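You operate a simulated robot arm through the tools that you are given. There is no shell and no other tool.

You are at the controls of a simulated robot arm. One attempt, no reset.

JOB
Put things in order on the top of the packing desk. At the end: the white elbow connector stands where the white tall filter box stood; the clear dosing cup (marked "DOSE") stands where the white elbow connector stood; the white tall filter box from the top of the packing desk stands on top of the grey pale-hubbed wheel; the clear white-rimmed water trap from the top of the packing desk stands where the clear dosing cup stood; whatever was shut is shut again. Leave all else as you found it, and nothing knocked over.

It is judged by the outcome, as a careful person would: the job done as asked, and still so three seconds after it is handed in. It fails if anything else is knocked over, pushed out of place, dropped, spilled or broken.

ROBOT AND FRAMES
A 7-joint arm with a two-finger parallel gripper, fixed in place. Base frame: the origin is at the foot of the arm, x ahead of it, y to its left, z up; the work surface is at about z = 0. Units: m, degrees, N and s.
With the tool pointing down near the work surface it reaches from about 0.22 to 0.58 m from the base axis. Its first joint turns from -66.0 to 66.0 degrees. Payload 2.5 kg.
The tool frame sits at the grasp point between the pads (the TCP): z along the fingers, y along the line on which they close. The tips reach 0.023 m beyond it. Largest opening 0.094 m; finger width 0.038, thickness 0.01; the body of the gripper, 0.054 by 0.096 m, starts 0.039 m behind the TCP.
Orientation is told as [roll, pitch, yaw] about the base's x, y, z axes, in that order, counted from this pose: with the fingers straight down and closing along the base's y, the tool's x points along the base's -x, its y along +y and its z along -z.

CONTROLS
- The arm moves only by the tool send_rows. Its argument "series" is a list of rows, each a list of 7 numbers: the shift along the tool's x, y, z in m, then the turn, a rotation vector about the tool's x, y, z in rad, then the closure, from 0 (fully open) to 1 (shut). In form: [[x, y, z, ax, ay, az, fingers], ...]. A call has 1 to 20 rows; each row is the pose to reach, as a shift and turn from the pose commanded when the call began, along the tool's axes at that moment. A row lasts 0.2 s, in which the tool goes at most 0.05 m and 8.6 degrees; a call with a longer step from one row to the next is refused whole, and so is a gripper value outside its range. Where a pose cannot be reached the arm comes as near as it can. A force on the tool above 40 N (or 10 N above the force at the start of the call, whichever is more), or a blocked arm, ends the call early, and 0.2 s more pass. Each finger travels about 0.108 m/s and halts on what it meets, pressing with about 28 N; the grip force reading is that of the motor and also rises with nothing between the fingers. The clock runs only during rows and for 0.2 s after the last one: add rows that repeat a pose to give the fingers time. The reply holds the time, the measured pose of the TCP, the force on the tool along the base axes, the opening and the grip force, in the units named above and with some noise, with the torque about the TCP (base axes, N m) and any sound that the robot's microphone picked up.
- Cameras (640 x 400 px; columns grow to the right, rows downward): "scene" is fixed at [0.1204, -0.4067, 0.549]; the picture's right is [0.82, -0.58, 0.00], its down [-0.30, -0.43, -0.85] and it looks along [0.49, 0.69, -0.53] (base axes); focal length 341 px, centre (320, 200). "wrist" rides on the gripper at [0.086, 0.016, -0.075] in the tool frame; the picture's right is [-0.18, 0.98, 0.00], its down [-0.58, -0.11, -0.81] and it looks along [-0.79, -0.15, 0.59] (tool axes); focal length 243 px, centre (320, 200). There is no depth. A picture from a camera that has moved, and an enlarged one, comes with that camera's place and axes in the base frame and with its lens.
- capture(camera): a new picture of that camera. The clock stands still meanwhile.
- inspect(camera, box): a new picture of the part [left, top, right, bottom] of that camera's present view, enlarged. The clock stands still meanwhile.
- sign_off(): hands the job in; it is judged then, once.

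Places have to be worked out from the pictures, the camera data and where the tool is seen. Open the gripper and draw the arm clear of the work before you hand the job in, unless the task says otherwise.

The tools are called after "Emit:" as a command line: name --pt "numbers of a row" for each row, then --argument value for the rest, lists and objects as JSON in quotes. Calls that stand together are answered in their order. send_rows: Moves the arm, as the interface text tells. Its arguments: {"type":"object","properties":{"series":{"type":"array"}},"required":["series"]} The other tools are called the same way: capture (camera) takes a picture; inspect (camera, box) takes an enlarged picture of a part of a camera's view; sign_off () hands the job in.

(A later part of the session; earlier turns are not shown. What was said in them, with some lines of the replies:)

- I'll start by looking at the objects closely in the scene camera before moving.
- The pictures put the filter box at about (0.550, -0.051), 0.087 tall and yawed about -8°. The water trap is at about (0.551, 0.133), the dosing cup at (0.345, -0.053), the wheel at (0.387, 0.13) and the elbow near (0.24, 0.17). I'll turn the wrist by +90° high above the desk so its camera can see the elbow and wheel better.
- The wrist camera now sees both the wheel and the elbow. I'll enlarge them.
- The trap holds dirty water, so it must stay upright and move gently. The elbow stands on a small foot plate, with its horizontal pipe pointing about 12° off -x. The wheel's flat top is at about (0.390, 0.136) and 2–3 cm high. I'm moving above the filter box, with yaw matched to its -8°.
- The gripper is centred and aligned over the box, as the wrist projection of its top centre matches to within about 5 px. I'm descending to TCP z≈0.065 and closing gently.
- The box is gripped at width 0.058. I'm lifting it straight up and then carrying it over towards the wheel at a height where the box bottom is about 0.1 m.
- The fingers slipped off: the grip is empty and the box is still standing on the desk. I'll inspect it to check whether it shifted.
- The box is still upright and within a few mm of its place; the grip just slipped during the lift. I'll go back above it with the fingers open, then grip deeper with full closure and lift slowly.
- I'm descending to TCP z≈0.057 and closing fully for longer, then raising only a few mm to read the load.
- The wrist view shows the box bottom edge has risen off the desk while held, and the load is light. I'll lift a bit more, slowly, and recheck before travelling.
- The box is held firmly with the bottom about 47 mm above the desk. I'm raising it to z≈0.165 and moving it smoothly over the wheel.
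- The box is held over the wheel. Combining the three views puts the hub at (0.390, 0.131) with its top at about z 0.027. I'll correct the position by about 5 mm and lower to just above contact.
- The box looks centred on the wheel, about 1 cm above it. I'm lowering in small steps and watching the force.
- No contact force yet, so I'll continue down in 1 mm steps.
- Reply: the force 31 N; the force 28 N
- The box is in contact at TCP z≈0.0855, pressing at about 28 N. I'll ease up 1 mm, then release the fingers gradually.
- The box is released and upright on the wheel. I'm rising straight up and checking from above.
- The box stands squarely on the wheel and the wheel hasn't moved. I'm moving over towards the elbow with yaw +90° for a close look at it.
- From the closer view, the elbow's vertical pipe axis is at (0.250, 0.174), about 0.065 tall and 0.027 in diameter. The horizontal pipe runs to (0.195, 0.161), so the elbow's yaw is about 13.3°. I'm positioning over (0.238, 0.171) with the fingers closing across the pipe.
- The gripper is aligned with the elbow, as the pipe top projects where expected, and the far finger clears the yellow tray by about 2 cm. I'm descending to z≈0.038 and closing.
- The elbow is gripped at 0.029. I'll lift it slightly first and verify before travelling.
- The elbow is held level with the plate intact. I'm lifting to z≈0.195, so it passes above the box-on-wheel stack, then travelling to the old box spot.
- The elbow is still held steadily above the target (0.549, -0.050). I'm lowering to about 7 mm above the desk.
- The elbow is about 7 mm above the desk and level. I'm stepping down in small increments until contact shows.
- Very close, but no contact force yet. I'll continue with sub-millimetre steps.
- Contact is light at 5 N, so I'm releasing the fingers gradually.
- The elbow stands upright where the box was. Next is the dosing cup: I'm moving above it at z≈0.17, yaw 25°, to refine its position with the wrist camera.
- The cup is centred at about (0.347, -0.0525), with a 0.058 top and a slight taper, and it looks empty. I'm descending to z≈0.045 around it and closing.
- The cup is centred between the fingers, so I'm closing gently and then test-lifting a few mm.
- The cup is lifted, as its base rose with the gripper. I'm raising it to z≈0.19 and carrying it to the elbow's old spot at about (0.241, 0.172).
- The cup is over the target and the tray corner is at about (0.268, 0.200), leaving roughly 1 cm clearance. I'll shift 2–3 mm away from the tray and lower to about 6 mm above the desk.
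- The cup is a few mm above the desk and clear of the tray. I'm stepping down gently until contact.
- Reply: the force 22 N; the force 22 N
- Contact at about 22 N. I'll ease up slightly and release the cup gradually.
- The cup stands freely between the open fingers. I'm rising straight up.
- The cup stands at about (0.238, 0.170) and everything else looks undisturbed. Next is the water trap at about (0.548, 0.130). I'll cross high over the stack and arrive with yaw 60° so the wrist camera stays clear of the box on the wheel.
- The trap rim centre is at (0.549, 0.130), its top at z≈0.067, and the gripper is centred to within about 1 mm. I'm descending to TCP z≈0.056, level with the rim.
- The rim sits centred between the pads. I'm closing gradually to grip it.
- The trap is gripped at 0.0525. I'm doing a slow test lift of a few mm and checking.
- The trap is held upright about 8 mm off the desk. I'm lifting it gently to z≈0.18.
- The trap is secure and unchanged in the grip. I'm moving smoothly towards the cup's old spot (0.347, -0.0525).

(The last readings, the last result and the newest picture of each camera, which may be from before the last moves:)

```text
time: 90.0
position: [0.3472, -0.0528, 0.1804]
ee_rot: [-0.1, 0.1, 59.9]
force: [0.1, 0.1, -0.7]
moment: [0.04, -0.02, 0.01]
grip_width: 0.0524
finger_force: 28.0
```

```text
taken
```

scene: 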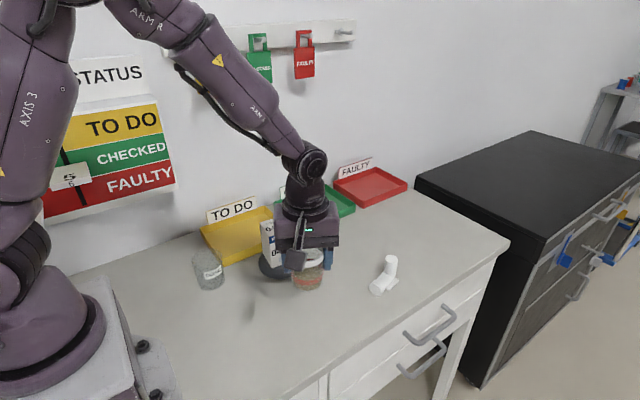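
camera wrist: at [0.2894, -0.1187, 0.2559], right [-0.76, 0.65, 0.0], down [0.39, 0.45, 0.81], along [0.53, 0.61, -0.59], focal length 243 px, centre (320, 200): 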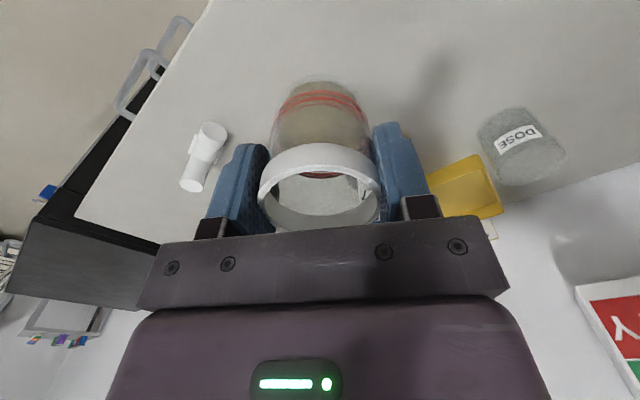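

The trap is over its target and steady. I'm lowering it gently to about 5 mm above the desk.

Emit:
send_rows --pt "0 0 0.003 0 0 0 1" --pt "0 0 0.01 0 0 0 1" --pt "0 0 0.02 0 0 0 1" --pt "0 0 0.033 0 0 0 1" --pt "0 0 0.047 0 0 0 1" --pt "0 0 0.061 0 0 0 1" --pt "0 0 0.075 0 0 0 1" --pt "0 0 0.089 0 0 0 1" --pt "0 0 0.1 0 0 0 1" --pt "0 0 0.109 0 0 0 1" --pt "0 0 0.115 0 0 0 1" --pt "0 0 0.118 0 0 0 1" --pt "0 0 0.118 0 0 0 1"

Emit:
inspect --camera "scene" --box '[240, 200, 380, 340]'

Emit:
capture --camera "wrist"

```text
time: 92.8
position: [0.3469, -0.0529, 0.0611]
ee_rot: [0.0, 0.0, 59.9]
force: [0.2, 0.4, -0.6]
moment: [0.0, -0.01, 0.0]
grip_width: 0.0524
finger_force: 28.0
```

```text
2.86 times, centred on (310, 270) of scene
camera zoom: at [0.1204, -0.4067, 0.549], right [0.82, -0.58, 0.0], down [-0.3, -0.43, -0.85], along [0.49, 0.69, -0.53], focal length 973 px, centre (349, 0)
```

zoom: 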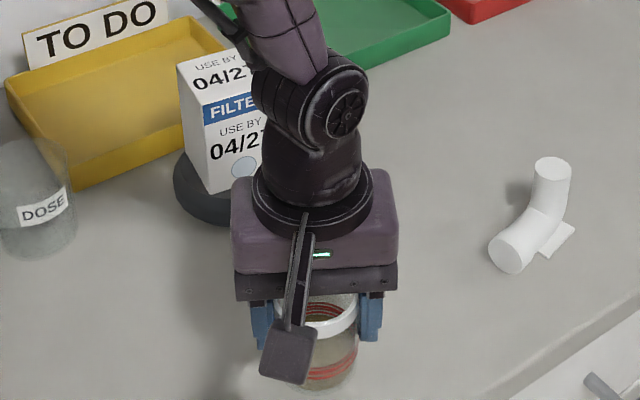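

```text
taken
camera wrist: at [0.2894, -0.1194, 0.1376], right [-0.76, 0.65, 0.0], down [0.39, 0.45, 0.81], along [0.53, 0.61, -0.59], focal length 243 px, centre (320, 200)
```

wrist: 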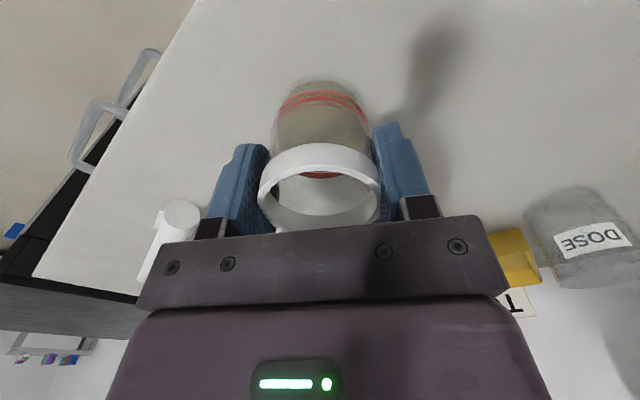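

The trap is about 5 mm above the desk. I'm stepping down slowly and watching the force.

Emit:
send_rows --pt "0 0 0.001 0 0 0 1" --pt "0 0 0.002 0 0 0 1" --pt "0 0 0.003 0 0 0 1" --pt "0 0 0.003 0 0 0 1"

Emit:
send_rows --pt "0 0 0.0005 0 0 0 1" --pt "0 0 0.001 0 0 0 1" --pt "0 0 0.001 0 0 0 1"

```text
time: 93.8
position: [0.3466, -0.0529, 0.0583]
ee_rot: [0.0, 0.0, 60.0]
force: [-0.7, -0.6, 0.0]
moment: [0.01, 0.02, 0.02]
grip_width: 0.0523
finger_force: 28.4
```

```text
time: 94.6
position: [0.3479, -0.0529, 0.0568]
ee_rot: [0.1, 0.0, 60.0]
force: [0.1, -0.1, -0.6]
moment: [0.01, 0.0, 0.0]
grip_width: 0.0523
finger_force: 28.1
```

Emit:
send_rows --pt "0 0 0.0004 0 0 0 1" --pt "0 0 0.0007 0 0 0 1" --pt "0 0 0.0007 0 0 0 1"

Emit:
send_rows --pt "0 0 0.0003 0 0 0 1" --pt "0 0 0.0004 0 0 0 1" --pt "0 0 0.0004 0 0 0 1"

```text
time: 95.4
position: [0.3468, -0.0531, 0.0587]
ee_rot: [0.0, 0.0, 59.8]
force: [0.9, -0.4, -0.6]
moment: [-0.01, -0.04, 0.03]
grip_width: 0.0525
finger_force: 27.8
```

```text
time: 96.2
position: [0.3463, -0.0516, 0.0566]
ee_rot: [0.0, 0.0, 59.9]
force: [-2.6, 0.5, 6.7]
moment: [0.05, 0.07, 0.01]
grip_width: 0.0522
finger_force: 27.8
```

Contact is light at about 7 N, so I'm releasing gradually.

Emit:
send_rows --pt "0 0 0 0 0 0 0.48" --pt "0 0 0 0 0 0 0.44" --pt "0 0 0 0 0 0 0.41" --pt "0 0 0 0 0 0 0.37" --pt "0 0 0 0 0 0 0.3" --pt "0 0 0 0 0 0 0.2" --pt "0 0 0 0 0 0 0.1" --pt "0 0 0 0 0 0 0" --pt "0 0 0 0 0 0 0"

Emit:
capture --camera "wrist"

Emit:
inspect --camera "scene" --box '[240, 200, 380, 340]'

```text
time: 98.2
position: [0.3481, -0.053, 0.0571]
ee_rot: [0.1, 0.0, 59.9]
force: [-1.6, 1.3, -0.4]
moment: [-0.02, -0.01, -0.02]
grip_width: 0.0938
finger_force: 0.1
```

```text
taken
camera wrist: at [0.2894, -0.1193, 0.1325], right [-0.76, 0.65, 0.0], down [0.39, 0.45, 0.81], along [0.53, 0.61, -0.59], focal length 243 px, centre (320, 200)
```

wrist: 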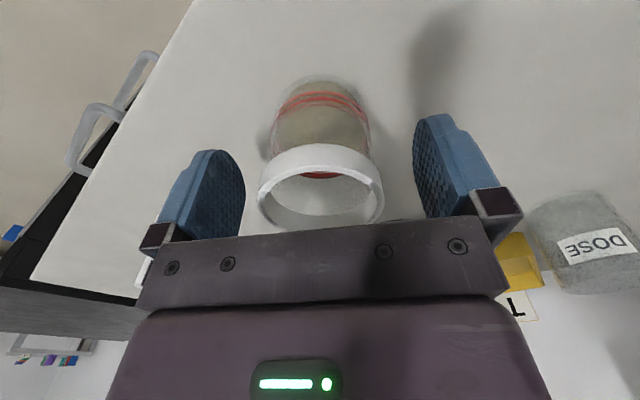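

```text
2.86 times, centred on (310, 270) of scene
camera zoom: at [0.1204, -0.4067, 0.549], right [0.82, -0.58, 0.0], down [-0.3, -0.43, -0.85], along [0.49, 0.69, -0.53], focal length 973 px, centre (349, 0)
```

zoom: 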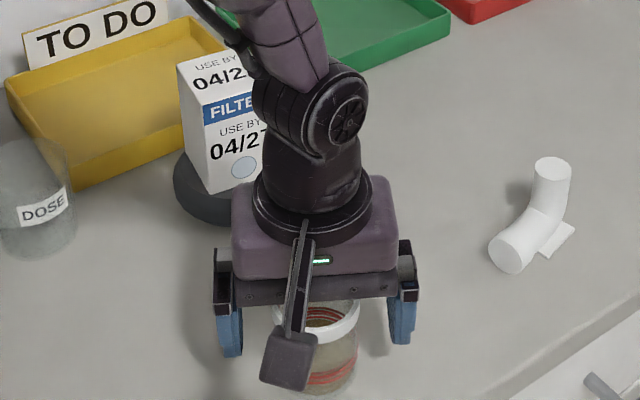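

The trap stands freely on the desk. I'm rising straight up, well clear of everything.

Emit:
send_rows --pt "0 0 -0.008 0 0 0 0" --pt "0 0 -0.025 0 0 0 0" --pt "0 0 -0.05 0 0 0 0" --pt "0 0 -0.08 0 0 0 0" --pt "0 0 -0.115 0 0 0 0" --pt "0 0 -0.15 0 0 0 0" --pt "0 0 -0.19 0 0 0 0" --pt "0 0 -0.23 0 0 0 0" --pt "0 0 -0.26 0 0 0 0" --pt "0 0 -0.27 0 0 0 0" --pt "0 0 -0.27 0 0 0 0"

Emit:
capture --camera "scene"

Emit:
inspect --camera "scene" --box '[170, 190, 430, 350]'

Emit:
inspect --camera "scene" --box '[280, 190, 440, 350]'

```text
time: 100.6
position: [0.3457, -0.0529, 0.3263]
ee_rot: [0.0, 0.1, 59.9]
force: [0.2, 0.1, 0.3]
moment: [0.02, 0.01, 0.0]
grip_width: 0.0941
finger_force: 0.2
```

```text
taken
```

scene: 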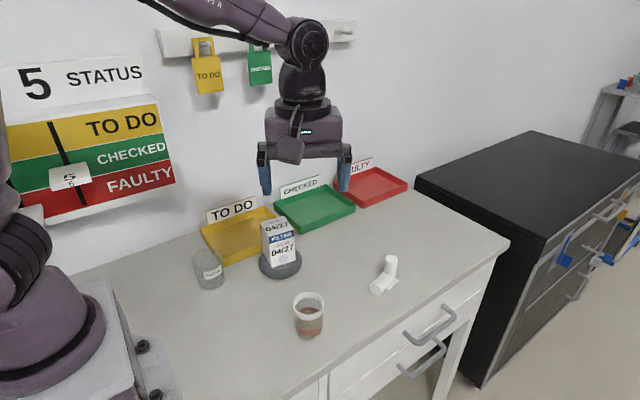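

```text
2.46 times, centred on (300, 270) of scene
camera zoom: at [0.1204, -0.4067, 0.549], right [0.82, -0.58, 0.0], down [-0.3, -0.43, -0.85], along [0.49, 0.69, -0.53], focal length 838 px, centre (369, 28)
```

zoom: 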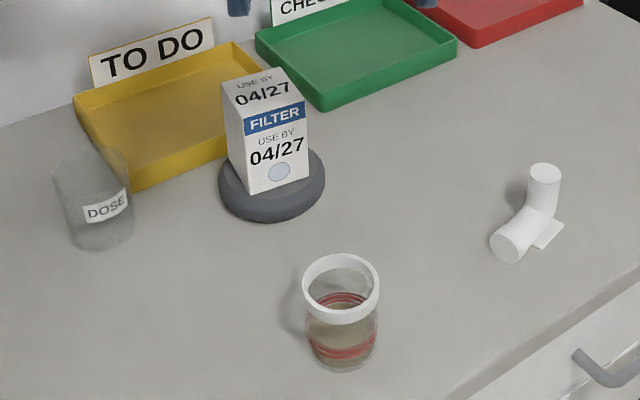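

```text
2.50 times, centred on (360, 270) of scene
camera zoom: at [0.1204, -0.4067, 0.549], right [0.82, -0.58, 0.0], down [-0.3, -0.43, -0.85], along [0.49, 0.69, -0.53], focal length 852 px, centre (220, 25)
```

zoom: 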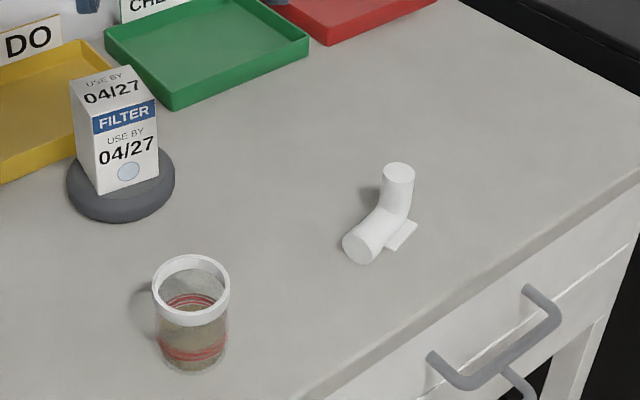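

Final pictures show the job complete:
- **Filter box:** squarely on the wheel.
- **Elbow:** upright where the box stood.
- **Dosing cup:** where the elbow stood.
- **Water trap:** upright, with its water, where the cup stood.

The drawers are still shut, the trays are untouched, the gripper is open and the arm is clear, so I'm handing in.

Emit:
sign_off

```text
The job is handed in.
```

I finished the rearrangement and handed it in. In the last pictures, everything was standing upright and the arm was clear with the gripper open:

- **Filter box:** it stands on top of the grey pale-hubbed wheel, and the wheel did not move.
- **Elbow connector:** it stands on its foot plate where the filter box stood.
- **Dosing cup:** it stands where the elbow stood, about 1 cm clear of the yellow tray's corner. I placed it 2–3 mm further from the tray than planned, to keep that gap.
- **Water trap:** it stands where the dosing cup stood. I kept it level throughout and saw no spill.

On the first try, the filter box slipped out of the grip as I lifted. It stayed upright within a few millimetres of its place, and the second lift held.

I opened nothing; the desk drawers are shut, and the trays are as they were.
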